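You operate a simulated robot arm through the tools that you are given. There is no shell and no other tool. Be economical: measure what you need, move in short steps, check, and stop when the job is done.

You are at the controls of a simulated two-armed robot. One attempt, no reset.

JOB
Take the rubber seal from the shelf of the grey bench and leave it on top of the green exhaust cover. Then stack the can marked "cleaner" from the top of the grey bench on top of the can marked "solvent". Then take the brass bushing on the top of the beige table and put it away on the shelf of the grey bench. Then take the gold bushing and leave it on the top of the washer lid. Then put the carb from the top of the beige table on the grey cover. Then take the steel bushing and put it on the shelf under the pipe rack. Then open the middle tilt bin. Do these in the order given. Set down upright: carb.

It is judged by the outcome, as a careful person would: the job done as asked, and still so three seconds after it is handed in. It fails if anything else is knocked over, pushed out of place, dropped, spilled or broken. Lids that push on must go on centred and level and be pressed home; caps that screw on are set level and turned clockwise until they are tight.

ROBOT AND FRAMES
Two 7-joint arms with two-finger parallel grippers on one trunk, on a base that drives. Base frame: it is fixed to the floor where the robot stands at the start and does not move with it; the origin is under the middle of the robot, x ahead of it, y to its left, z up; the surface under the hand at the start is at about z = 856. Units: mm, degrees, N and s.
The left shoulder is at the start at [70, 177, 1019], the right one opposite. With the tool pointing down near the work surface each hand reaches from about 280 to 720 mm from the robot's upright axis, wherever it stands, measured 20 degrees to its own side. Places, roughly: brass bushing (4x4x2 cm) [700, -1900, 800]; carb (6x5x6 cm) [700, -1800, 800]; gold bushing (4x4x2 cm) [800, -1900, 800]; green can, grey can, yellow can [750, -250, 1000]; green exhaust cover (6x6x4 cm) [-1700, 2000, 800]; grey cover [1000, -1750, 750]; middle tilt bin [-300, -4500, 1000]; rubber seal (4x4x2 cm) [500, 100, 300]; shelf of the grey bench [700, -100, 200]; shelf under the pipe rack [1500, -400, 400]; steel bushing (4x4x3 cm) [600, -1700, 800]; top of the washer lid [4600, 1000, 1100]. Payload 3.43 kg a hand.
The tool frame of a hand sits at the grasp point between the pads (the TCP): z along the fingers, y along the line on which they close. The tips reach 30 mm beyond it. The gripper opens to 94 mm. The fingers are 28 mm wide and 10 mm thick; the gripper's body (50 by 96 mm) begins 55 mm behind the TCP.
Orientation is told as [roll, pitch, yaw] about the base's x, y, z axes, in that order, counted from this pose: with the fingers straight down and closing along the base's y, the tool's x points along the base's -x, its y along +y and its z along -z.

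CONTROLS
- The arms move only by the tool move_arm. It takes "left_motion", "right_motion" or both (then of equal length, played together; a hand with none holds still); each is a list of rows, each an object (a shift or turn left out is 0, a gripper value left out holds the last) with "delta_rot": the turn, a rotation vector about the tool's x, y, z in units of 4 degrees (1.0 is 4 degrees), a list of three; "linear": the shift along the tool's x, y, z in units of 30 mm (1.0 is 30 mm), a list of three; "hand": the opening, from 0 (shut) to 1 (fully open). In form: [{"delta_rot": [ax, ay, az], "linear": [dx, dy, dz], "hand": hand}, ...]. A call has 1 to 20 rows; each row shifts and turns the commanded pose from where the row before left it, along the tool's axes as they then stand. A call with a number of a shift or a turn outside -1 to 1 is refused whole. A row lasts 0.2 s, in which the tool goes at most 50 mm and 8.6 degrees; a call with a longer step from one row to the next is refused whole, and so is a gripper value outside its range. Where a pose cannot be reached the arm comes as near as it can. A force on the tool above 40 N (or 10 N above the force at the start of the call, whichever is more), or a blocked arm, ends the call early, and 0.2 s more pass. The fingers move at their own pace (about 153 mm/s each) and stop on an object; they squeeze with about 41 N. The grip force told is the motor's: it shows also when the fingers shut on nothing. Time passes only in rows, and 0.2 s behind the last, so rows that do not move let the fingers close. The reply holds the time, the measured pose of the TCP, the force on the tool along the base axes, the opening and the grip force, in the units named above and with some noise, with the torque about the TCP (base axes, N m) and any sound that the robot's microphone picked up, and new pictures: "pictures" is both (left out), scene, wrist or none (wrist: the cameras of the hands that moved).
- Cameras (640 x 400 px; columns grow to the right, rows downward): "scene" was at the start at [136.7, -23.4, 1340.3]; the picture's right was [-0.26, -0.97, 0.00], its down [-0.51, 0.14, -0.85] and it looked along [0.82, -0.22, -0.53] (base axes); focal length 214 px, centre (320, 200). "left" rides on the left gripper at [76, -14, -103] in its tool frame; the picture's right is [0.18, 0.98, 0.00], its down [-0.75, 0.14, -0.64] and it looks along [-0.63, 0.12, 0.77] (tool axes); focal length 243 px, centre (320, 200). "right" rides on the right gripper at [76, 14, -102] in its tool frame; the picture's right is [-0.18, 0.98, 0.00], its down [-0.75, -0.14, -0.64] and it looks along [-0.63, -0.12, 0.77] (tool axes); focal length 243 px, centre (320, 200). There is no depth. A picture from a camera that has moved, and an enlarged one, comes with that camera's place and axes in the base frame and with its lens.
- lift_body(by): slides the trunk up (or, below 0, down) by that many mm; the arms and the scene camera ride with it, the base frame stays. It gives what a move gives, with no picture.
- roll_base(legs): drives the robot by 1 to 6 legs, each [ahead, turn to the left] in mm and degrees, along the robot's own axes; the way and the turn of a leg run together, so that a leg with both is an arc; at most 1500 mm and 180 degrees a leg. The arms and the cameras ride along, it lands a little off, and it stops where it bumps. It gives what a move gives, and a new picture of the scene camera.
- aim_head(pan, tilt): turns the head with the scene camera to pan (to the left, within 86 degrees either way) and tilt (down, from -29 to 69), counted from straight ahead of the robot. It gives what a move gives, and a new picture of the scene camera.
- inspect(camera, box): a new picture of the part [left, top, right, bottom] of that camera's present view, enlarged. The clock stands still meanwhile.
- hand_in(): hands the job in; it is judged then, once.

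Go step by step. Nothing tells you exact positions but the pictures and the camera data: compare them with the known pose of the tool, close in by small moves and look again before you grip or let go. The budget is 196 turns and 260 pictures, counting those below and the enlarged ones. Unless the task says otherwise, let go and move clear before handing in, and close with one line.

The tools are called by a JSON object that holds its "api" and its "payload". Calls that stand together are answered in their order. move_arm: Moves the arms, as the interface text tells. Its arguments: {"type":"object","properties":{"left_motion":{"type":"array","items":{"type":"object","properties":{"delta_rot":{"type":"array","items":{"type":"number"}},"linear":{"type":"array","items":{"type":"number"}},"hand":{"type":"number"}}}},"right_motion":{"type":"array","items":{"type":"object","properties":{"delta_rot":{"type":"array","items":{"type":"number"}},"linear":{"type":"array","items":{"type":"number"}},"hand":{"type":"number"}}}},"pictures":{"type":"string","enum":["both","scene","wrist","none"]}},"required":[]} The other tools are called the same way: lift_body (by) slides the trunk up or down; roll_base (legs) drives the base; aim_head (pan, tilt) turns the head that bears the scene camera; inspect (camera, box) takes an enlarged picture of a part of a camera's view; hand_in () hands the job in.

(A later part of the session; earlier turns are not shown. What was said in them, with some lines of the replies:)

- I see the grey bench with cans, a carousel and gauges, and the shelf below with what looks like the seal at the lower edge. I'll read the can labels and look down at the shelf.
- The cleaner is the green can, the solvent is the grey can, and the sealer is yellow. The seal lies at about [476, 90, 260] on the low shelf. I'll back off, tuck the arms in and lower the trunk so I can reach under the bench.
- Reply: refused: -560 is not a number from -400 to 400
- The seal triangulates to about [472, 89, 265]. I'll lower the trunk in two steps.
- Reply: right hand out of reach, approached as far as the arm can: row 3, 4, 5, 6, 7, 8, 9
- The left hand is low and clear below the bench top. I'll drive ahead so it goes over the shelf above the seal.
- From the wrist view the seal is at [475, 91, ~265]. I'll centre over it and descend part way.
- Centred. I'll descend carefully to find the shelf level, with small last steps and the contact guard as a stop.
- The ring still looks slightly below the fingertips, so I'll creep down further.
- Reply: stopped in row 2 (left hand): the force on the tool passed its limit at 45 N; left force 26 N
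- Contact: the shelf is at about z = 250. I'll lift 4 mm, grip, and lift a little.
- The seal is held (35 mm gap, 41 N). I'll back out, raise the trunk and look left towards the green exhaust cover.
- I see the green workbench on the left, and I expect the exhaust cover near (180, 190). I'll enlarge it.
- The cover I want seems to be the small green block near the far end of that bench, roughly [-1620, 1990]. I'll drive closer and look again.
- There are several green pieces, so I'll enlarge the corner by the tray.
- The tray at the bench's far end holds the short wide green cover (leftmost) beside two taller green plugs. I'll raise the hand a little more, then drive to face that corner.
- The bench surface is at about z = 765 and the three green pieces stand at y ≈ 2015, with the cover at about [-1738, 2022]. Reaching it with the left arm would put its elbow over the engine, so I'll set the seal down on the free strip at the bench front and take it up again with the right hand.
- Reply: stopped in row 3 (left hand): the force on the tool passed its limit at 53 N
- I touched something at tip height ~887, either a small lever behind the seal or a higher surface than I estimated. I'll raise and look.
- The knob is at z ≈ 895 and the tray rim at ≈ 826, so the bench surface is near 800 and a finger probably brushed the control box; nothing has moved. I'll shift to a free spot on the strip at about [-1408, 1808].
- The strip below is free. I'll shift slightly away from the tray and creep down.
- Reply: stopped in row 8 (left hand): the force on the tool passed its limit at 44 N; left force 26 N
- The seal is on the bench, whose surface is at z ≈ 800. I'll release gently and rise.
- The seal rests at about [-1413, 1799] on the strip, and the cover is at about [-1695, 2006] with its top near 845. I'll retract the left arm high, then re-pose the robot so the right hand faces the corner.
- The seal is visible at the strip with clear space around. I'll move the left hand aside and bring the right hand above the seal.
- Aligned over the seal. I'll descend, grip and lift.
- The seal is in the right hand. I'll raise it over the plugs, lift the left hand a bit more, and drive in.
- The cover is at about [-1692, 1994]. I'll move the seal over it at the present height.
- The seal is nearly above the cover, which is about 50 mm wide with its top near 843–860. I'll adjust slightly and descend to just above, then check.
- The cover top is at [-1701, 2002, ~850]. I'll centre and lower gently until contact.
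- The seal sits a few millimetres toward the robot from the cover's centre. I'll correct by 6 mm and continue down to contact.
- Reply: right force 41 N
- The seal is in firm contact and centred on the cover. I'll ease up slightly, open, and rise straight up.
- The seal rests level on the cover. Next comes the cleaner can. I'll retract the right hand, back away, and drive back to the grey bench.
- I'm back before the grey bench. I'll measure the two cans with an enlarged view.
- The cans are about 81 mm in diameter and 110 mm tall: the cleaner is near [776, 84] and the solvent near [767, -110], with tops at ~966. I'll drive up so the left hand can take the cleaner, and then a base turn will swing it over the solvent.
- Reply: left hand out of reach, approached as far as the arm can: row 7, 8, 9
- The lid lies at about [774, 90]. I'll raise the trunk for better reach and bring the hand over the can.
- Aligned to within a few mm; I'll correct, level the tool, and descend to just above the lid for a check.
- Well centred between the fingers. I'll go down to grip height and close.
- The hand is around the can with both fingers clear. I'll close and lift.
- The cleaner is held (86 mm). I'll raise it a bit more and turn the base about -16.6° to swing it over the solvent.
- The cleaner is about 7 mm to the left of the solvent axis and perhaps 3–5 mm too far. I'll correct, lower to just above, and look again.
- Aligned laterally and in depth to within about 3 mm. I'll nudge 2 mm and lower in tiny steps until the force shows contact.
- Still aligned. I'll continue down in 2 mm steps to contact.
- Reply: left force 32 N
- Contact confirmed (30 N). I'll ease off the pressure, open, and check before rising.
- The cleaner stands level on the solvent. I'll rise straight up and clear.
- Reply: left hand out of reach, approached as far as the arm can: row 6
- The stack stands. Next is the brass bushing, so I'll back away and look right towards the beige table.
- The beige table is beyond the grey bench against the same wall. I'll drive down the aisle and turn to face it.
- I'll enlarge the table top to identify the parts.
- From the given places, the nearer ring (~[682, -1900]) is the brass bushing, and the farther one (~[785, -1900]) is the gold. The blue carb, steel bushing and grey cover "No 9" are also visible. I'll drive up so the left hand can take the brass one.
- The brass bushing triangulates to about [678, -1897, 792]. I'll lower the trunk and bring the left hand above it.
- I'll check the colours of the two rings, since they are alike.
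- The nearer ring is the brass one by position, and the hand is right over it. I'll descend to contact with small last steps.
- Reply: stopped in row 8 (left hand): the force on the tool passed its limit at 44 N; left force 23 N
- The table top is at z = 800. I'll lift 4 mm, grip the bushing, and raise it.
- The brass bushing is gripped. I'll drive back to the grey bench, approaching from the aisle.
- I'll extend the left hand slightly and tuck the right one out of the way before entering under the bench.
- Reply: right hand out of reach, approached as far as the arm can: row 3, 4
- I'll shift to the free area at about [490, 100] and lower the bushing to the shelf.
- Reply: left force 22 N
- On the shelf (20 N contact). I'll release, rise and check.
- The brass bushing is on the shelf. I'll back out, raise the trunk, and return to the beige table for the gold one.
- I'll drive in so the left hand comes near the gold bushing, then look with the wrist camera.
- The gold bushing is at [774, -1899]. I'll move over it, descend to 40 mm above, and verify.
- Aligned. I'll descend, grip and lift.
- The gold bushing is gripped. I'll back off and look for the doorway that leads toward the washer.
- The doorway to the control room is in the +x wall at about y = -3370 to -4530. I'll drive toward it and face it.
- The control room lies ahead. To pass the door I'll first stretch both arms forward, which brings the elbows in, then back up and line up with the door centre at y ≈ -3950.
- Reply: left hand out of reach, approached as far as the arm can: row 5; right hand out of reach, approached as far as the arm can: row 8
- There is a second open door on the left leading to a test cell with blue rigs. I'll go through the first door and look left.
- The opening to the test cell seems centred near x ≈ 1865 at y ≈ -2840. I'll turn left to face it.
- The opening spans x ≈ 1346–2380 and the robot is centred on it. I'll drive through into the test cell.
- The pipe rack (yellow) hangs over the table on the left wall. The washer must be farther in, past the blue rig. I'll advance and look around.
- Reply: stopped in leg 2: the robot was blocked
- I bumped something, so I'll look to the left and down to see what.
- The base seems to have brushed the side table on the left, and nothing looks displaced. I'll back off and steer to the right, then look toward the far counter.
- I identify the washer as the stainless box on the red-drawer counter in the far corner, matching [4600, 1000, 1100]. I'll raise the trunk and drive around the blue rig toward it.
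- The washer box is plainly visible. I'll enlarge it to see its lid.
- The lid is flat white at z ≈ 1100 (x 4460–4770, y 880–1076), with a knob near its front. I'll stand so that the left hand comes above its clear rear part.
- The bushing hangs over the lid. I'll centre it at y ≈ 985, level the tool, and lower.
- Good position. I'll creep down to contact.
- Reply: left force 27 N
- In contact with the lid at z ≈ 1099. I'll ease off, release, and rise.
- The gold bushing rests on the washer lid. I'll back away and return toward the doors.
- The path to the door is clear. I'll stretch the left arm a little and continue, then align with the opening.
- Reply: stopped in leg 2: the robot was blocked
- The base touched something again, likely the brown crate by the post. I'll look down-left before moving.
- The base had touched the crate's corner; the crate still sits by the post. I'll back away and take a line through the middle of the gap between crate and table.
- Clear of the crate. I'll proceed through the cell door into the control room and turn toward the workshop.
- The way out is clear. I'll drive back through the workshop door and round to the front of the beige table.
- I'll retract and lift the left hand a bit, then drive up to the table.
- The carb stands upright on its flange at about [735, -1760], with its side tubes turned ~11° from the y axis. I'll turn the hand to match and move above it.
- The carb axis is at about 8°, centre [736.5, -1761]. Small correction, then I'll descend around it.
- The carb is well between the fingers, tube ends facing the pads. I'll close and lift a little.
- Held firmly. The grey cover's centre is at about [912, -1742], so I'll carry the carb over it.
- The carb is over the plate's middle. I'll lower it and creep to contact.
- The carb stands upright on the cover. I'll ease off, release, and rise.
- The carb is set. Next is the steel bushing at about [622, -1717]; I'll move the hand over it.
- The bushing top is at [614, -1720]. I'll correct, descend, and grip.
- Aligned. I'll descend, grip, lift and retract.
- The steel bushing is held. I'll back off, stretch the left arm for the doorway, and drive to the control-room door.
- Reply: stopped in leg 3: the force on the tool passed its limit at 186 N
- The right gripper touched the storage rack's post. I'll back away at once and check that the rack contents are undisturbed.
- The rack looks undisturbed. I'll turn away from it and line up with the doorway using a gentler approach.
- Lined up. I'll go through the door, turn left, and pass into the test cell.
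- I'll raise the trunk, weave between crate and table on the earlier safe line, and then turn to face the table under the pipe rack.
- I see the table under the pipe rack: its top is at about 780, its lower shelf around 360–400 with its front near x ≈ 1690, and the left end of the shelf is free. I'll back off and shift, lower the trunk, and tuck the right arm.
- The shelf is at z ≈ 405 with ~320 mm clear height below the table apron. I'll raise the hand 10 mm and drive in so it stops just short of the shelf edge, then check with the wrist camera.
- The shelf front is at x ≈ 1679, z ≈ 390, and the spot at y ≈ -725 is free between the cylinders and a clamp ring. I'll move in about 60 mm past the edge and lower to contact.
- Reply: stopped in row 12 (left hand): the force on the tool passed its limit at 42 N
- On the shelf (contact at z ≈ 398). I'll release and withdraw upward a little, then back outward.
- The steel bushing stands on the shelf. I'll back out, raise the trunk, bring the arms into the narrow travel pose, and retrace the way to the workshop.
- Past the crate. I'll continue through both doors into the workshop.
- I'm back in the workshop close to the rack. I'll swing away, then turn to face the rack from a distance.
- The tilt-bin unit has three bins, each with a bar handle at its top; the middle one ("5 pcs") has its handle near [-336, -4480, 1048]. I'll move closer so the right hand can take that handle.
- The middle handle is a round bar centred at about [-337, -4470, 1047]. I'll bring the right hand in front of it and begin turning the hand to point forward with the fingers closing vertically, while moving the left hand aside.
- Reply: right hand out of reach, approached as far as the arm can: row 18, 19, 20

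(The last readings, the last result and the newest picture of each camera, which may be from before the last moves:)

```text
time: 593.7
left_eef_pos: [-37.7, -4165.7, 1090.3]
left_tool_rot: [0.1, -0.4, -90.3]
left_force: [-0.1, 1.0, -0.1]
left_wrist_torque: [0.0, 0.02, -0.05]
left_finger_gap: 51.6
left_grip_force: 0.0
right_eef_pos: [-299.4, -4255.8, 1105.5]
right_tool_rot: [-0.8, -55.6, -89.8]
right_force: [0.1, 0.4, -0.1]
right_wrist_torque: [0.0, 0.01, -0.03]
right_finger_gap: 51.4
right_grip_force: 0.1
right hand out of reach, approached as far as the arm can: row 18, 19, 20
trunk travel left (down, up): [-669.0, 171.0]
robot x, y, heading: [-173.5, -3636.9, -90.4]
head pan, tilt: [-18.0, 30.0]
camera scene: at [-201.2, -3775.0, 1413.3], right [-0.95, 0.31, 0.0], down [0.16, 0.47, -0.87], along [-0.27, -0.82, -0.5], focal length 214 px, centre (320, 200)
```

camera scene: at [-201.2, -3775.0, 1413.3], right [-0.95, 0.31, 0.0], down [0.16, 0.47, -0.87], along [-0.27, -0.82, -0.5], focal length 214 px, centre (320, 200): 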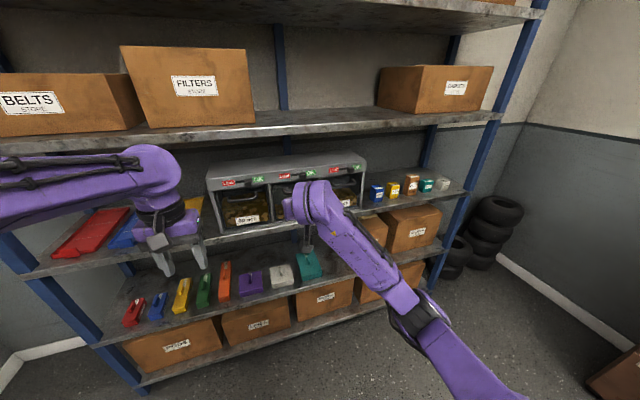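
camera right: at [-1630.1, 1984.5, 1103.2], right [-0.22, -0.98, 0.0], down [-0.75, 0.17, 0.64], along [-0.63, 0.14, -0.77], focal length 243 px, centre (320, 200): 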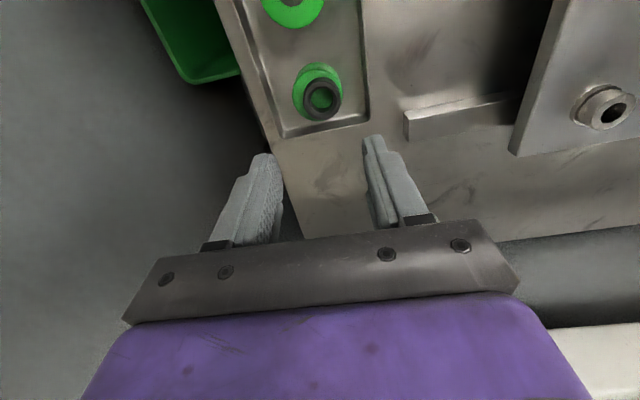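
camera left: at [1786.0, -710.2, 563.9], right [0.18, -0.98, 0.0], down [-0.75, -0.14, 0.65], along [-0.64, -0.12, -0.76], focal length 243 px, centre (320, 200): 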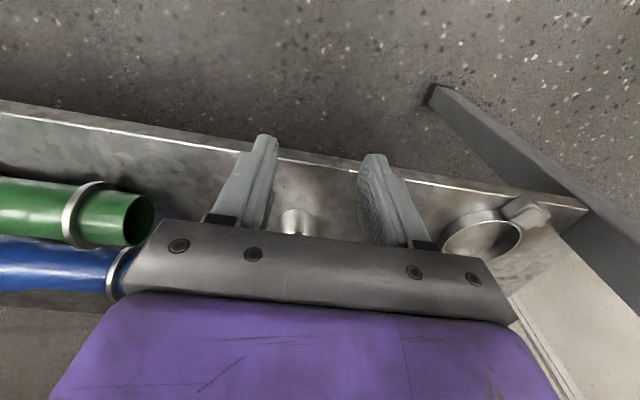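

The arm is cramped at this distance. I'll back the base 200 mm, extend the hand forward, finish pitching to horizontal, and start the roll; the base will do the approach afterwards.

{"api": "roll_base", "payload": {"legs": [[-200, 0]]}}

{"api": "move_arm", "payload": {"right_motion": [{"linear": [-0.5, 0, 0.8]}, {"linear": [-0.5, 0, 0.8]}, {"linear": [-0.5, 0, 0.8]}, {"linear": [-0.5, 0, 0.8]}, {"delta_rot": [0, -1, 0]}, {"delta_rot": [0, -1, 0]}, {"delta_rot": [0, -1, 0]}, {"delta_rot": [0, -1, 0]}, {"delta_rot": [0, -1, 0]}, {"delta_rot": [0, -1, 0]}, {"delta_rot": [0, -1, 0]}, {"delta_rot": [0, -1, 0]}, {"delta_rot": [0, -0.6, 0]}, {}, {}], "pictures": "scene"}}

```text
time: 595.3
left_eef_pos: [-38.0, -3963.7, 1090.1]
left_tool_rot: [0.1, -0.2, -90.4]
left_force: [0.1, -0.8, 0.5]
left_wrist_torque: [0.0, 0.01, -0.01]
left_finger_gap: 51.7
left_grip_force: 0.0
right_eef_pos: [-299.1, -4055.7, 1106.0]
right_tool_rot: [-0.8, -55.5, -90.0]
right_force: [0.6, 0.0, 0.4]
right_wrist_torque: [-0.06, 0.0, 0.01]
right_finger_gap: 51.7
right_grip_force: 0.0
trunk travel left (down, up): [-669.0, 171.0]
robot x, y, heading: [-173.6, -3435.8, -90.2]
head pan, tilt: [-18.0, 30.0]
camera scene: at [-201.1, -3574.1, 1413.2], right [-0.95, 0.31, 0.0], down [0.16, 0.47, -0.87], along [-0.27, -0.82, -0.5], focal length 214 px, centre (320, 200)
```

scene: 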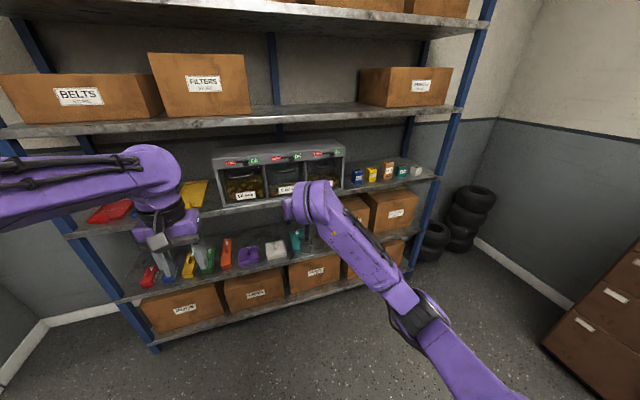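

```text
time: 598.5
left_eef_pos: [-37.9, -3965.3, 1089.0]
left_tool_rot: [0.0, -0.2, -90.4]
left_force: [0.6, -0.6, -0.9]
left_wrist_torque: [0.0, 0.03, 0.02]
left_finger_gap: 51.7
left_grip_force: 0.2
right_eef_pos: [-240.9, -4002.7, 1209.9]
right_tool_rot: [-24.2, -84.1, -66.4]
right_force: [-0.1, 0.3, 1.1]
right_wrist_torque: [-0.01, 0.02, 0.03]
right_finger_gap: 51.8
right_grip_force: 0.0
right hand out of reach, approached as far as the arm can: row 1, 2, 3, 4, 5, 6, 7, 8, 9, 10, 11, 12, 13
trunk travel left (down, up): [-669.0, 171.0]
robot x, y, heading: [-172.2, -3442.6, -90.3]
head pan, tilt: [-18.0, 30.0]
camera scene: at [-201.1, -3574.0, 1413.3], right [-0.95, 0.31, 0.0], down [0.16, 0.47, -0.87], along [-0.27, -0.82, -0.5], focal length 214 px, centre (320, 200)
```

scene: 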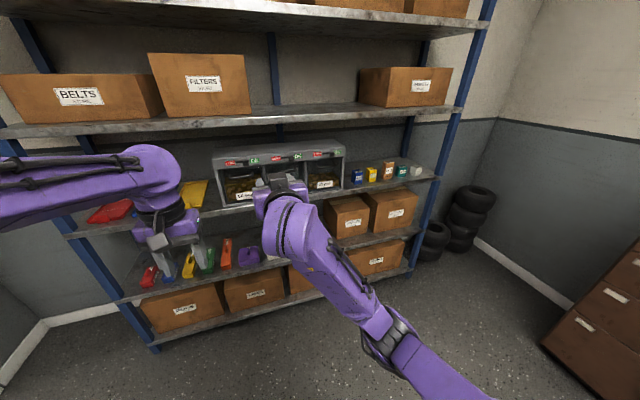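

The wrist can't go fully horizontal here. A ~45° forward-down grip with the fingers straddling the bar will do. I'll pitch back to about 46° and lower the trunk a bit to see what is reachable.

{"api": "move_arm", "payload": {"right_motion": [{"delta_rot": [0, 1, 0]}, {"delta_rot": [0, 1, 0]}, {"delta_rot": [0, 1, 0]}, {"delta_rot": [0, 1, 0]}, {"delta_rot": [0, 1, 0]}, {"delta_rot": [0, 1, 0]}, {"delta_rot": [0, 1, 0]}, {"delta_rot": [0, 1, 0]}, {"delta_rot": [0, 1, 0]}, {"delta_rot": [0, 1, 0]}, {"delta_rot": [0, 1, 0]}, {}, {}], "pictures": "none"}}

```text
time: 601.3
left_eef_pos: [-36.2, -3964.7, 1088.5]
left_tool_rot: [0.0, -0.3, -90.4]
left_force: [-0.6, -0.2, -0.7]
left_wrist_torque: [0.01, -0.01, 0.0]
left_finger_gap: 51.8
left_grip_force: 0.1
right_eef_pos: [-242.3, -4002.4, 1210.2]
right_tool_rot: [-2.9, -40.7, -88.5]
right_force: [0.2, 0.8, 0.6]
right_wrist_torque: [0.01, 0.01, 0.02]
right_finger_gap: 51.7
right_grip_force: 0.1
trunk travel left (down, up): [-669.0, 171.0]
robot x, y, heading: [-175.3, -3438.4, -90.4]
head pan, tilt: [-18.0, 30.0]
```

The commanded pose follows the measured one, and higher relative to the shoulder the wrist can pitch fully. I'll lower the trunk 200 mm so that the bar height falls in that range, and pitch to horizontal again.

{"api": "lift_body", "payload": {"by": -200}}

{"api": "move_arm", "payload": {"right_motion": [{"delta_rot": [0, -1, 0]}, {"delta_rot": [0, -1, 0]}, {"delta_rot": [0, -1, 0]}, {"delta_rot": [0, -1, 0]}, {"delta_rot": [0, -1, 0]}, {"delta_rot": [0, -1, 0]}, {"delta_rot": [0, -1, 0]}, {"delta_rot": [0, -1, 0]}, {"delta_rot": [0, -1, 0]}, {"delta_rot": [0, -1, 0]}, {"delta_rot": [0, -1, 0]}, {"delta_rot": [0, -1, 0]}, {}, {}], "pictures": "none"}}

```text
time: 603.5
left_eef_pos: [-37.4, -3964.4, 888.3]
left_tool_rot: [0.2, -0.2, -90.4]
left_force: [-0.4, 0.0, -0.6]
left_wrist_torque: [0.01, 0.0, 0.02]
left_finger_gap: 51.6
left_grip_force: 0.0
right_eef_pos: [-241.7, -4003.0, 1009.5]
right_tool_rot: [-2.9, -40.7, -88.5]
right_force: [-0.3, -0.3, -0.1]
right_wrist_torque: [0.0, 0.04, 0.0]
right_finger_gap: 51.7
right_grip_force: 0.0
trunk travel left (down, up): [-469.0, 371.0]
robot x, y, heading: [-171.0, -3440.1, -90.4]
head pan, tilt: [-18.0, 30.0]
```

```text
time: 606.5
left_eef_pos: [-37.6, -3963.4, 888.4]
left_tool_rot: [0.2, -0.3, -90.4]
left_force: [0.1, 0.1, -0.5]
left_wrist_torque: [-0.01, 0.02, 0.01]
left_finger_gap: 51.9
left_grip_force: 0.1
right_eef_pos: [-234.3, -3990.0, 1011.7]
right_tool_rot: [-60.7, -87.1, -29.8]
right_force: [-0.4, 0.1, 0.4]
right_wrist_torque: [-0.02, -0.04, 0.01]
right_finger_gap: 51.6
right_grip_force: 0.1
right hand out of reach, approached as far as the arm can: row 12
trunk travel left (down, up): [-469.0, 371.0]
robot x, y, heading: [-174.5, -3438.8, -90.2]
head pan, tilt: [-18.0, 30.0]
```

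Horizontal now. Next I'll roll the hand 90° about its axis so that the fingers close vertically.

{"api": "move_arm", "payload": {"right_motion": [{"delta_rot": [0, 0, 1]}, {"delta_rot": [0, 0, 1]}, {"delta_rot": [0, 0, 1]}, {"delta_rot": [0, 0, 1]}, {"delta_rot": [0, 0, 1]}, {"delta_rot": [0, 0, 1]}, {"delta_rot": [0, 0, 1]}, {"delta_rot": [0, 0, 1]}, {"delta_rot": [0, 0, 1]}, {"delta_rot": [0, 0, 1]}, {"delta_rot": [0, 0, 1]}, {"delta_rot": [0, 0, 1]}, {"delta_rot": [0, 0, 1]}, {"delta_rot": [0, 0, 1]}, {"delta_rot": [0, 0, 1]}, {"delta_rot": [0, 0, 1]}, {"delta_rot": [0, 0, 1]}, {"delta_rot": [0, 0, 1]}, {"delta_rot": [0, 0, 1]}, {"delta_rot": [0, 0, 1]}], "pictures": "both"}}

```text
time: 610.9
left_eef_pos: [-38.1, -3963.5, 888.7]
left_tool_rot: [0.1, -0.4, -90.4]
left_force: [0.3, 0.4, 0.0]
left_wrist_torque: [0.04, 0.01, 0.0]
left_finger_gap: 51.8
left_grip_force: 0.1
right_eef_pos: [-246.4, -3934.8, 998.5]
right_tool_rot: [87.2, -79.0, 177.8]
right_force: [0.9, -0.4, 0.0]
right_wrist_torque: [-0.01, 0.0, 0.02]
right_finger_gap: 51.7
right_grip_force: 0.1
right hand out of reach, approached as far as the arm can: row 1, 2, 3, 4, 5, 6, 7, 8, 9, 10, 11, 12, 13, 14, 15, 16, 17, 18, 19, 20
trunk travel left (down, up): [-469.0, 371.0]
robot x, y, heading: [-173.8, -3438.5, -90.3]
head pan, tilt: [-18.0, 30.0]
stopped in row 20 (right hand): the arm was blocked; the commanded pose is now the measured one
camera scene: at [-201.2, -3574.1, 1213.3], right [-0.95, 0.31, 0.0], down [0.16, 0.47, -0.87], along [-0.27, -0.82, -0.5], focal length 214 px, centre (320, 200)
camera right: at [-207.9, -3835.6, 926.9], right [0.93, -0.08, 0.37], down [-0.23, 0.66, 0.72], along [-0.3, -0.75, 0.59], focal length 243 px, centre (320, 200)
```

scene: 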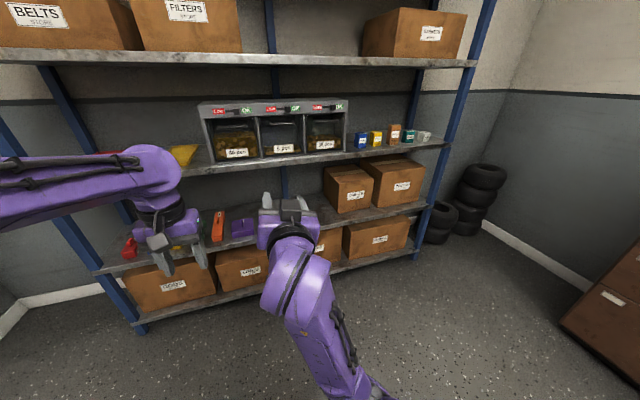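
right: 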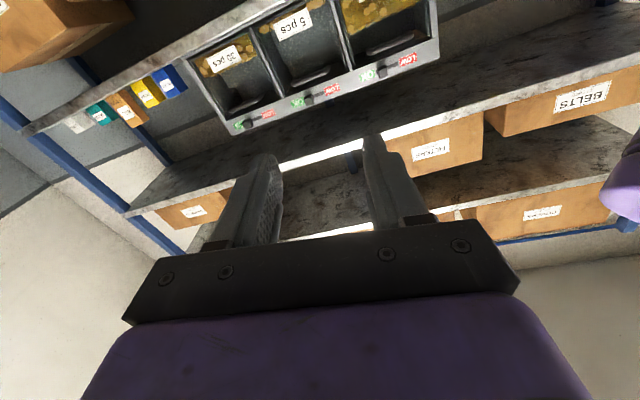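

That direction meets a joint limit. I'll roll the other way.

{"api": "move_arm", "payload": {"right_motion": [{"delta_rot": [0, 0, -1]}, {"delta_rot": [0, 0, -1]}, {"delta_rot": [0, 0, -1]}, {"delta_rot": [0, 0, -1]}, {"delta_rot": [0, 0, -1]}, {"delta_rot": [0, 0, -1]}, {"delta_rot": [0, 0, -1]}, {"delta_rot": [0, 0, -1]}, {"delta_rot": [0, 0, -1]}, {"delta_rot": [0, 0, -1]}, {"delta_rot": [0, 0, -1]}, {"delta_rot": [0, 0, -1]}, {"delta_rot": [0, 0, -1]}, {"delta_rot": [0, 0, -1]}, {"delta_rot": [0, 0, -1]}, {"delta_rot": [0, 0, -1]}, {"delta_rot": [0, 0, -1]}, {"delta_rot": [0, 0, -1]}, {"delta_rot": [0, 0, -1]}, {"delta_rot": [0, 0, -1]}], "pictures": "wrist"}}

```text
time: 615.1
left_eef_pos: [-38.0, -3963.7, 888.5]
left_tool_rot: [0.1, -0.3, -90.4]
left_force: [0.0, 0.1, 0.6]
left_wrist_torque: [0.0, -0.01, 0.04]
left_finger_gap: 51.9
left_grip_force: 0.0
right_eef_pos: [-243.8, -3936.5, 995.6]
right_tool_rot: [-89.3, -21.1, -5.0]
right_force: [1.1, 0.2, 0.4]
right_wrist_torque: [0.04, 0.0, 0.02]
right_finger_gap: 52.0
right_grip_force: 0.0
trunk travel left (down, up): [-469.0, 371.0]
robot x, y, heading: [-174.4, -3439.5, -90.5]
head pan, tilt: [-18.0, 30.0]
camera right: at [-300.7, -3828.2, 958.4], right [0.52, -0.03, -0.85], down [0.7, 0.58, 0.41], along [0.48, -0.81, 0.33], focal length 243 px, centre (320, 200)
```

right: 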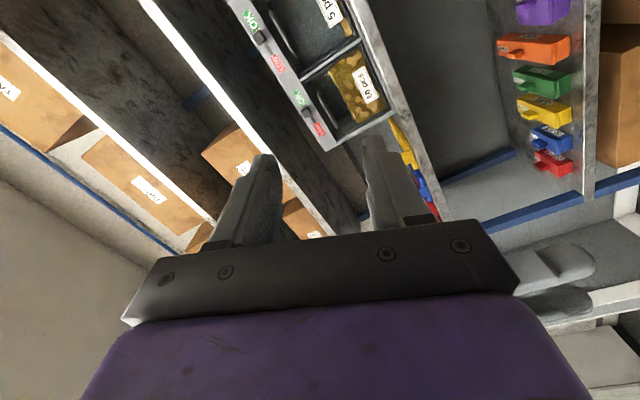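

The roll works this way; 21° more is needed, plus a small yaw correction. I'll finish it and raise the hand to the bar height.

{"api": "move_arm", "payload": {"right_motion": [{"delta_rot": [0, 0, -1]}, {"delta_rot": [0, 0, -1]}, {"delta_rot": [0, 0, -1]}, {"delta_rot": [0, 0, -1]}, {"delta_rot": [0, 0, -1]}, {"delta_rot": [0, 0, -0.3]}, {"delta_rot": [0, -0.6, 0]}, {"delta_rot": [0, -0.6, 0]}, {"linear": [0, -0.8, 0.5]}, {"linear": [0, -0.9, 0.5]}, {"linear": [0, 0, 0.5]}, {}], "pictures": "none"}}

{"api": "aim_head", "payload": {"pan": -10, "tilt": 20}}

```text
time: 617.7
left_eef_pos: [-37.7, -3963.1, 889.2]
left_tool_rot: [0.1, -0.3, -90.4]
left_force: [0.3, -0.2, 0.8]
left_wrist_torque: [0.0, 0.0, -0.01]
left_finger_gap: 51.7
left_grip_force: 0.1
right_eef_pos: [-244.0, -3979.4, 1047.8]
right_tool_rot: [-89.3, -0.1, 0.0]
right_force: [0.0, -0.2, -0.3]
right_wrist_torque: [0.0, 0.01, -0.02]
right_finger_gap: 51.8
right_grip_force: 0.0
trunk travel left (down, up): [-469.0, 371.0]
robot x, y, heading: [-175.0, -3437.4, -90.4]
head pan, tilt: [-18.0, 30.0]
```

```text
time: 618.4
left_eef_pos: [-37.7, -3964.0, 890.1]
left_tool_rot: [0.1, -0.3, -90.4]
left_force: [-0.7, 0.0, 0.2]
left_wrist_torque: [0.01, -0.03, 0.0]
left_finger_gap: 51.8
left_grip_force: 0.0
right_eef_pos: [-244.6, -3981.5, 1047.4]
right_tool_rot: [-89.4, 0.0, 0.1]
right_force: [-0.1, -0.3, -0.1]
right_wrist_torque: [0.0, 0.02, 0.01]
right_finger_gap: 51.7
right_grip_force: 0.0
trunk travel left (down, up): [-469.0, 371.0]
robot x, y, heading: [-174.5, -3438.8, -90.3]
head pan, tilt: [-10.0, 20.0]
camera scene: at [-189.5, -3579.8, 1229.3], right [-0.98, 0.18, 0.0], down [0.06, 0.34, -0.94], along [-0.17, -0.92, -0.34], focal length 214 px, centre (320, 200)
```

scene: 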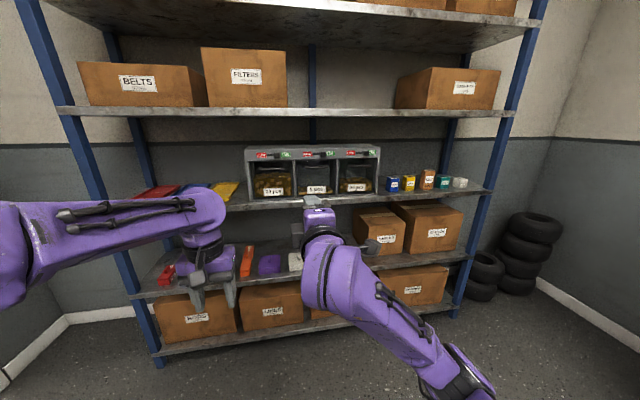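

The hand is exactly horizontal at bar height. I'll shift it sideways to x ≈ -337, retract the left hand, and measure the bar again.

{"api": "move_arm", "payload": {"left_motion": [{"linear": [0.9, 0.3, 0]}, {"linear": [0.9, 0.3, 0]}, {"linear": [0.9, 0.3, 0]}, {"linear": [0.9, 0.3, 0]}, {}], "right_motion": [{"linear": [0.77, 0, 0]}, {"linear": [0.77, 0, 0]}, {"linear": [0.77, 0, 0]}, {"linear": [0.77, 0, 0]}, {}], "pictures": "wrist"}}

{"api": "inspect", "payload": {"camera": "scene", "box": [260, 140, 380, 215]}}

```text
time: 619.6
left_eef_pos: [-3.1, -3855.2, 889.2]
left_tool_rot: [0.1, -0.5, -90.4]
left_force: [-1.3, 0.3, 0.7]
left_wrist_torque: [0.07, 0.02, 0.0]
left_finger_gap: 51.6
left_grip_force: 0.1
right_eef_pos: [-337.8, -3982.4, 1047.5]
right_tool_rot: [-89.3, -0.1, 0.0]
right_force: [0.1, -0.3, -0.1]
right_wrist_torque: [-0.01, 0.02, -0.02]
right_finger_gap: 51.9
right_grip_force: 0.0
trunk travel left (down, up): [-469.0, 371.0]
robot x, y, heading: [-173.5, -3439.8, -90.4]
head pan, tilt: [-10.0, 20.0]
camera right: at [-412.6, -3880.1, 1034.5], right [0.18, 0.01, -0.98], down [0.75, 0.64, 0.15], along [0.63, -0.77, 0.11], focal length 243 px, centre (320, 200)
camera left: at [-16.9, -3778.0, 990.3], right [0.98, 0.18, 0.0], down [0.13, -0.75, 0.65], along [0.12, -0.64, -0.76], focal length 243 px, centre (320, 200)
```

right: 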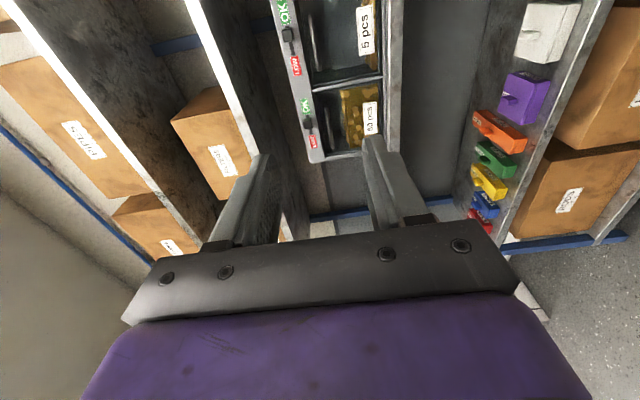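
left: 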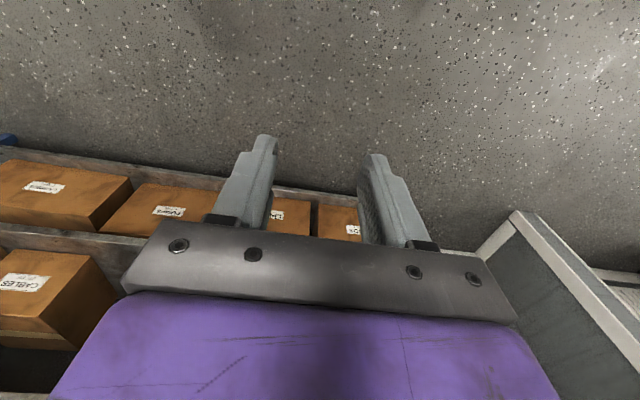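

```text
5.33 times, centred on (320, 178) of scene
camera zoom: at [-189.3, -3580.3, 1229.2], right [-0.98, 0.18, 0.0], down [0.06, 0.34, -0.94], along [-0.17, -0.92, -0.34], focal length 1144 px, centre (320, 320)
```

zoom: 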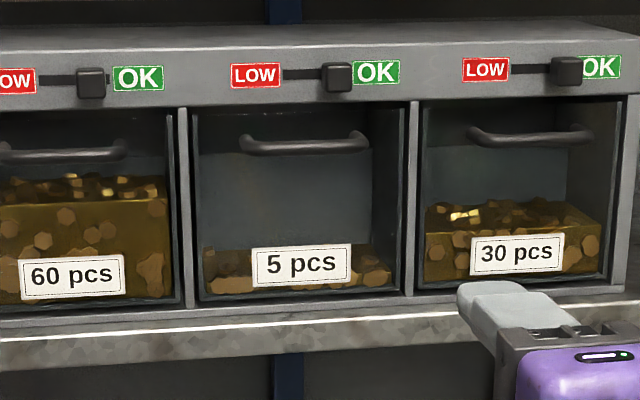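

The bar is at about [-341, -4470, 1049], well aligned with the hand. I'll narrow the fingers to 32 mm and drive forward to just in front of it.

{"api": "move_arm", "payload": {"right_motion": [{"hand": 0.34}, {}], "pictures": "none"}}

{"api": "roll_base", "payload": {"legs": [[395, 0]]}}

{"api": "inspect", "payload": {"camera": "right", "box": [0, 0, 640, 400]}}

```text
time: 620.2
left_eef_pos: [-2.8, -3855.7, 887.9]
left_tool_rot: [0.1, -0.3, -90.4]
left_force: [0.4, 0.1, 0.1]
left_wrist_torque: [-0.01, 0.01, -0.02]
left_finger_gap: 51.7
left_grip_force: 0.2
right_eef_pos: [-337.0, -3982.3, 1046.3]
right_tool_rot: [-89.3, 0.0, 0.1]
right_force: [-0.1, -0.2, -0.6]
right_wrist_torque: [-0.02, -0.05, -0.04]
right_finger_gap: 32.1
right_grip_force: 0.1
trunk travel left (down, up): [-469.0, 371.0]
robot x, y, heading: [-171.7, -3435.4, -90.5]
head pan, tilt: [-10.0, 20.0]
```

```text
time: 622.7
left_eef_pos: [-4.3, -4245.0, 888.2]
left_tool_rot: [0.2, -0.3, -90.4]
left_force: [-0.1, 0.4, -0.2]
left_wrist_torque: [0.01, 0.02, 0.01]
left_finger_gap: 51.7
left_grip_force: 0.1
right_eef_pos: [-338.5, -4371.7, 1046.7]
right_tool_rot: [-89.3, 0.0, 0.2]
right_force: [0.1, 0.0, 1.1]
right_wrist_torque: [-0.04, 0.01, 0.01]
right_finger_gap: 32.1
right_grip_force: 0.0
trunk travel left (down, up): [-469.0, 371.0]
robot x, y, heading: [-179.0, -3825.9, -90.1]
head pan, tilt: [-10.0, 20.0]
camera scene: at [-191.2, -3969.8, 1229.2], right [-0.98, 0.18, 0.0], down [0.06, 0.34, -0.94], along [-0.17, -0.92, -0.34], focal length 214 px, centre (320, 200)
```

scene: 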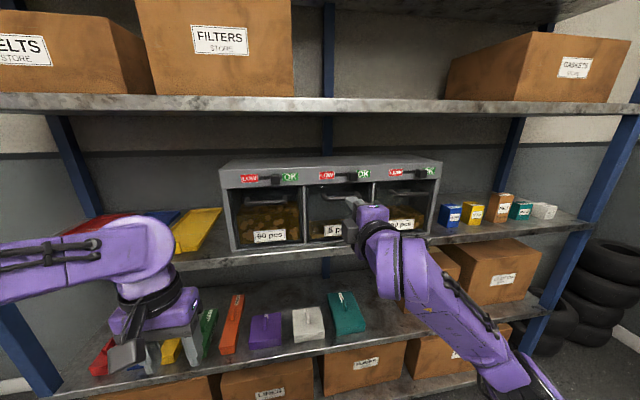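

```text
1.00 times, centred on (320, 200) of right (not enlarged: the box is as wide or as high as the picture)
camera zoom: at [-414.0, -4269.8, 1034.5], right [0.18, 0.01, -0.98], down [0.75, 0.64, 0.15], along [0.63, -0.77, 0.11], focal length 243 px, centre (320, 200)
```

zoom: 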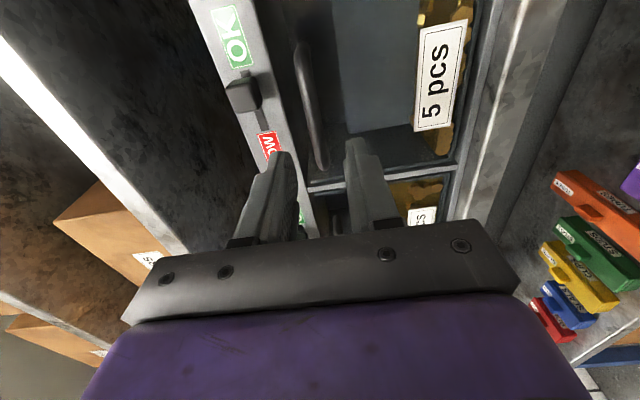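

The bar lies between the finger lines, slightly high. I'll raise 6 mm and advance gently with the contact guard.

{"api": "move_arm", "payload": {"right_motion": [{"linear": [0, -0.2, 0.4]}, {"linear": [0, 0, 0.6]}, {"linear": [0, 0, 0.6]}, {"linear": [0, 0, 0.5]}, {"linear": [0, 0, 0.3]}, {"linear": [0, 0, 0.2]}, {}], "pictures": "wrist"}}

{"api": "inspect", "payload": {"camera": "scene", "box": [290, 160, 410, 250]}}

```text
time: 624.3
left_eef_pos: [-4.0, -4244.0, 888.0]
left_tool_rot: [0.1, -0.3, -90.3]
left_force: [0.6, 0.3, 0.9]
left_wrist_torque: [0.04, -0.02, 0.02]
left_finger_gap: 51.7
left_grip_force: 0.0
right_eef_pos: [-339.1, -4448.0, 1053.0]
right_tool_rot: [-89.3, 0.0, 0.2]
right_force: [-0.2, -0.4, 0.1]
right_wrist_torque: [-0.03, 0.02, 0.02]
right_finger_gap: 32.0
right_grip_force: 0.1
trunk travel left (down, up): [-469.0, 371.0]
robot x, y, heading: [-175.6, -3829.0, -90.4]
head pan, tilt: [-10.0, 20.0]
camera right: at [-414.5, -4347.2, 1040.5], right [0.18, 0.01, -0.98], down [0.75, 0.64, 0.15], along [0.63, -0.77, 0.11], focal length 243 px, centre (320, 200)
```

right: 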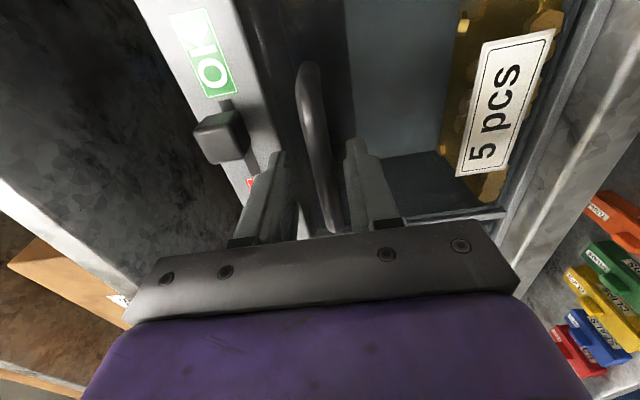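

```text
4.44 times, centred on (350, 205) of scene
camera zoom: at [-191.2, -3969.0, 1229.3], right [-0.98, 0.18, 0.0], down [0.06, 0.34, -0.94], along [-0.17, -0.92, -0.34], focal length 953 px, centre (187, 178)
```

zoom: 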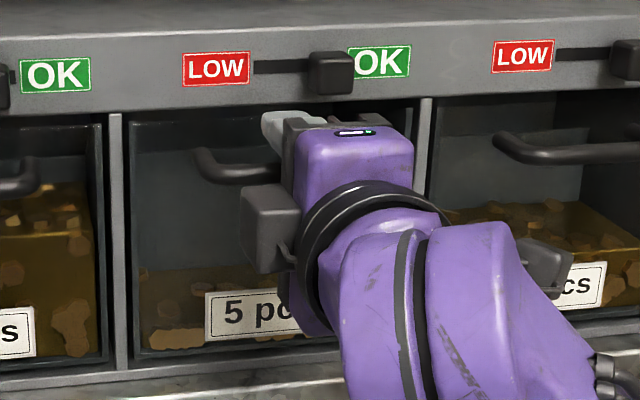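

The bar sits right at the fingertips, centred vertically. I'll advance 16 mm more and close on it.

{"api": "move_arm", "payload": {"right_motion": [{"linear": [0, 0, 0.3]}, {"linear": [0, 0, 0.23]}, {}, {"hand": 0.2}, {"hand": 0.05}, {"hand": 0}, {}], "pictures": "wrist"}}

```text
time: 626.0
left_eef_pos: [-5.5, -4243.1, 889.5]
left_tool_rot: [0.2, -0.6, -90.3]
left_force: [0.0, -0.2, -0.4]
left_wrist_torque: [0.04, -0.01, -0.01]
left_finger_gap: 51.6
left_grip_force: 0.0
right_eef_pos: [-339.5, -4464.0, 1050.7]
right_tool_rot: [-89.0, 0.0, 0.3]
right_force: [-1.1, 14.6, -8.6]
right_wrist_torque: [-0.66, 0.12, -0.16]
right_finger_gap: 16.1
right_grip_force: 45.3
trunk travel left (down, up): [-469.0, 371.0]
robot x, y, heading: [-171.8, -3824.7, -90.5]
head pan, tilt: [-10.0, 20.0]
stopped in row 7 (right hand): the force on the tool passed its limit at 42 N (the readings are from after the stop); the commanded pose is now the measured one
camera right: at [-414.2, -4360.7, 1038.1], right [0.18, 0.02, -0.98], down [0.75, 0.64, 0.15], along [0.63, -0.77, 0.1], focal length 243 px, centre (320, 200)
```

right: 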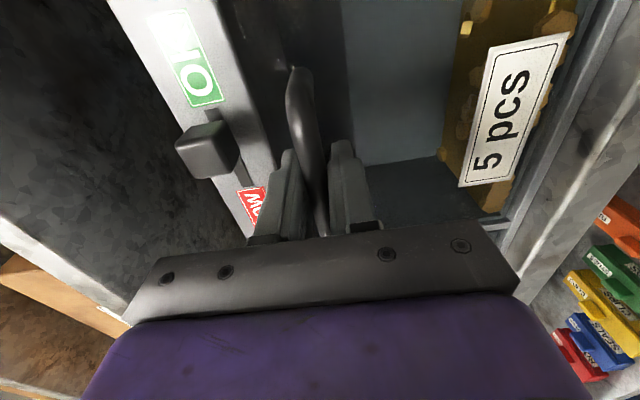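

The bar is gripped (16 mm). I'll pull it outward along the tilt arc, rotating the hand with the bin, in a first small stretch.

{"api": "move_arm", "payload": {"right_motion": [{"linear": [0, 0.07, -0.25], "delta_rot": [0.8, 0, 0]}, {"linear": [0, 0.07, -0.25], "delta_rot": [0.8, 0, 0]}, {"linear": [0, 0.07, -0.25], "delta_rot": [0.8, 0, 0]}, {"linear": [0, 0.07, -0.25], "delta_rot": [0.8, 0, 0]}, {}], "pictures": "none"}}

{"api": "inspect", "payload": {"camera": "scene", "box": [290, 160, 410, 250]}}

```text
time: 627.2
left_eef_pos: [-4.4, -4243.9, 888.2]
left_tool_rot: [0.1, -0.4, -90.4]
left_force: [-0.2, -0.1, 1.1]
left_wrist_torque: [-0.02, 0.01, 0.02]
left_finger_gap: 51.7
left_grip_force: 0.0
right_eef_pos: [-338.4, -4434.4, 1040.6]
right_tool_rot: [-101.6, -0.2, 0.1]
right_force: [-1.8, 1.1, 2.8]
right_wrist_torque: [0.03, 0.19, -0.07]
right_finger_gap: 16.4
right_grip_force: 45.2
trunk travel left (down, up): [-469.0, 371.0]
robot x, y, heading: [-176.1, -3830.1, -90.2]
head pan, tilt: [-10.0, 20.0]
```

```text
4.44 times, centred on (350, 205) of scene
camera zoom: at [-191.7, -3968.0, 1229.4], right [-0.98, 0.18, 0.0], down [0.06, 0.34, -0.94], along [-0.17, -0.92, -0.34], focal length 953 px, centre (187, 178)
```

zoom: 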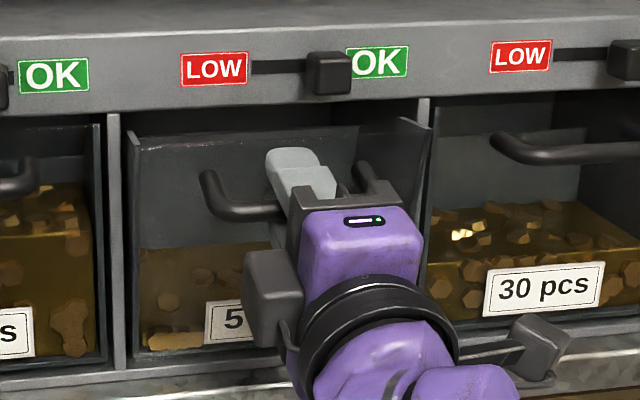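

The bin is tilting out smoothly. I'll continue the arc.

{"api": "move_arm", "payload": {"right_motion": [{"linear": [0, 0.07, -0.25], "delta_rot": [0.8, 0, 0]}, {"linear": [0, 0.07, -0.25], "delta_rot": [0.8, 0, 0]}, {"linear": [0, 0.07, -0.25], "delta_rot": [0.8, 0, 0]}, {"linear": [0, 0.07, -0.25], "delta_rot": [0.8, 0, 0]}, {"linear": [0, 0.07, -0.25], "delta_rot": [0.8, 0, 0]}, {"linear": [0, 0.07, -0.25], "delta_rot": [0.8, 0, 0]}, {"linear": [0, 0.07, -0.25], "delta_rot": [0.8, 0, 0]}, {"linear": [0, 0.07, -0.25], "delta_rot": [0.8, 0, 0]}, {}], "pictures": "none"}}

{"api": "inspect", "payload": {"camera": "scene", "box": [290, 160, 410, 250]}}

```text
time: 629.2
left_eef_pos: [-4.6, -4242.7, 888.5]
left_tool_rot: [0.1, -0.3, -90.3]
left_force: [0.4, -0.2, 0.8]
left_wrist_torque: [0.0, 0.01, 0.02]
left_finger_gap: 51.6
left_grip_force: 0.1
right_eef_pos: [-337.3, -4386.1, 1000.4]
right_tool_rot: [-127.4, -0.1, 0.3]
right_force: [1.0, 5.7, 3.1]
right_wrist_torque: [0.03, 0.34, -0.29]
right_finger_gap: 16.5
right_grip_force: 45.0
trunk travel left (down, up): [-469.0, 371.0]
robot x, y, heading: [-177.2, -3825.2, -90.2]
head pan, tilt: [-10.0, 20.0]
```

```text
4.44 times, centred on (350, 205) of scene
camera zoom: at [-191.0, -3967.1, 1229.5], right [-0.98, 0.18, 0.0], down [0.06, 0.34, -0.94], along [-0.17, -0.93, -0.34], focal length 953 px, centre (187, 178)
```

zoom: 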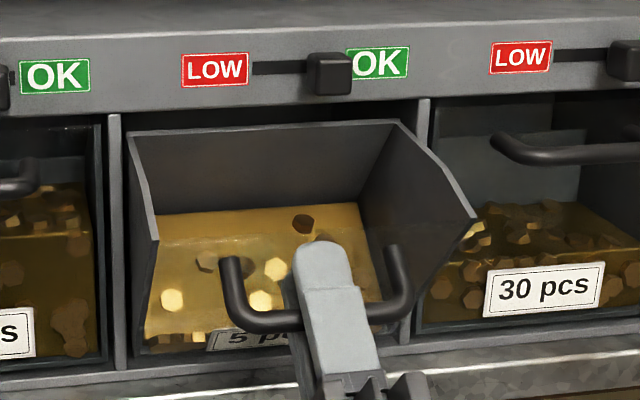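

The bin is well open (~38°). I'll take it a little further toward its stop.

{"api": "move_arm", "payload": {"right_motion": [{"linear": [0, 0.07, -0.25], "delta_rot": [0.8, 0, 0]}, {"linear": [0, 0.07, -0.25], "delta_rot": [0.8, 0, 0]}, {"linear": [0, 0.07, -0.25], "delta_rot": [0.8, 0, 0]}, {}], "pictures": "none"}}

```text
time: 630.2
left_eef_pos: [-2.4, -4241.8, 889.9]
left_tool_rot: [0.0, -0.7, -90.3]
left_force: [0.2, -0.2, -0.3]
left_wrist_torque: [-0.01, 0.0, 0.01]
left_finger_gap: 51.8
left_grip_force: 0.1
right_eef_pos: [-337.9, -4371.9, 985.1]
right_tool_rot: [-137.3, 0.1, 0.3]
right_force: [2.3, 0.6, 25.8]
right_wrist_torque: [-0.18, 0.91, 0.0]
right_finger_gap: 11.7
right_grip_force: 45.3
trunk travel left (down, up): [-469.0, 371.0]
robot x, y, heading: [-175.9, -3825.3, -90.4]
head pan, tilt: [-10.0, 20.0]
```

The bin has reached its stop. I'll open the fingers and withdraw straight back off the bar.

{"api": "move_arm", "payload": {"right_motion": [{"linear": [0, 0, 0.0], "hand": 0.25}, {"hand": 0.36}, {}, {"linear": [0, 0, -0.4]}, {"linear": [0, 0, -0.6]}, {"linear": [0, 0, -0.6]}, {"linear": [0, 0, -0.6]}], "pictures": "none"}}

{"api": "inspect", "payload": {"camera": "scene", "box": [290, 160, 410, 250]}}

```text
time: 631.8
left_eef_pos: [-4.8, -4243.9, 887.3]
left_tool_rot: [0.1, -0.3, -90.3]
left_force: [0.1, -0.5, 0.4]
left_wrist_torque: [0.04, -0.03, 0.02]
left_finger_gap: 51.8
left_grip_force: 0.1
right_eef_pos: [-338.8, -4328.4, 932.1]
right_tool_rot: [-136.8, -0.2, 0.3]
right_force: [-0.8, -0.4, -0.1]
right_wrist_torque: [0.0, 0.03, 0.01]
right_finger_gap: 33.9
right_grip_force: 0.1
trunk travel left (down, up): [-469.0, 371.0]
robot x, y, heading: [-174.2, -3828.3, -90.4]
head pan, tilt: [-10.0, 20.0]
```

```text
4.44 times, centred on (350, 205) of scene
camera zoom: at [-191.4, -3968.7, 1229.3], right [-0.98, 0.18, 0.0], down [0.06, 0.34, -0.94], along [-0.17, -0.92, -0.34], focal length 953 px, centre (187, 178)
```

zoom: 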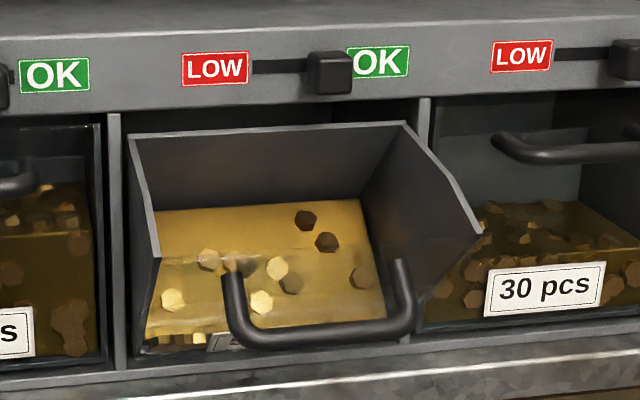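

The middle bin stays open and the hand is free. I'll back clear of the rack and take a last look.

{"api": "roll_base", "payload": {"legs": [[-350, 0]]}}

```text
time: 634.1
left_eef_pos: [-3.4, -3887.8, 888.9]
left_tool_rot: [0.1, -0.4, -90.3]
left_force: [-0.2, -0.2, -0.9]
left_wrist_torque: [-0.04, 0.0, 0.01]
left_finger_gap: 51.4
left_grip_force: 0.1
right_eef_pos: [-335.9, -3972.0, 933.0]
right_tool_rot: [-136.9, -0.2, 0.3]
right_force: [-0.8, 0.8, -0.7]
right_wrist_torque: [0.01, 0.02, 0.02]
right_finger_gap: 33.9
right_grip_force: 0.0
trunk travel left (down, up): [-469.0, 371.0]
robot x, y, heading: [-172.3, -3470.2, -90.0]
head pan, tilt: [-10.0, 20.0]
camera scene: at [-189.5, -3611.2, 1229.4], right [-0.98, 0.18, 0.0], down [0.06, 0.34, -0.94], along [-0.17, -0.92, -0.34], focal length 214 px, centre (320, 200)
```

scene: 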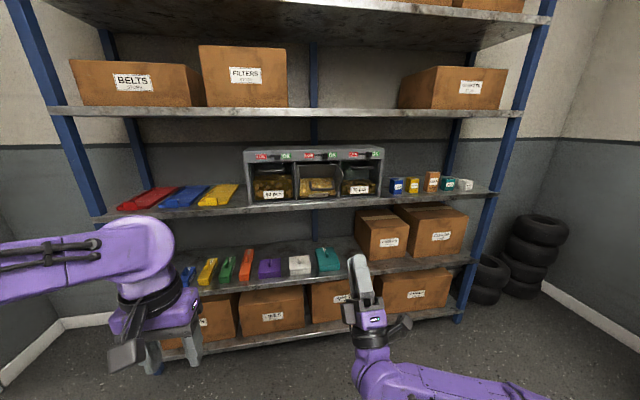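

The bin stays open, both hands are empty and clear, and all seven steps are done in order, so I'm handing in.

{"api": "hand_in", "payload": {}}

```text
The job is handed in.
```

All seven steps were carried out in the order given, and the job is handed in. The base bumped twice in the test cell (probably the side table, then the crate), and the right gripper hit the storage rack post; in later pictures I saw nothing moved, but I couldn't confirm the crate or table stayed exactly put.
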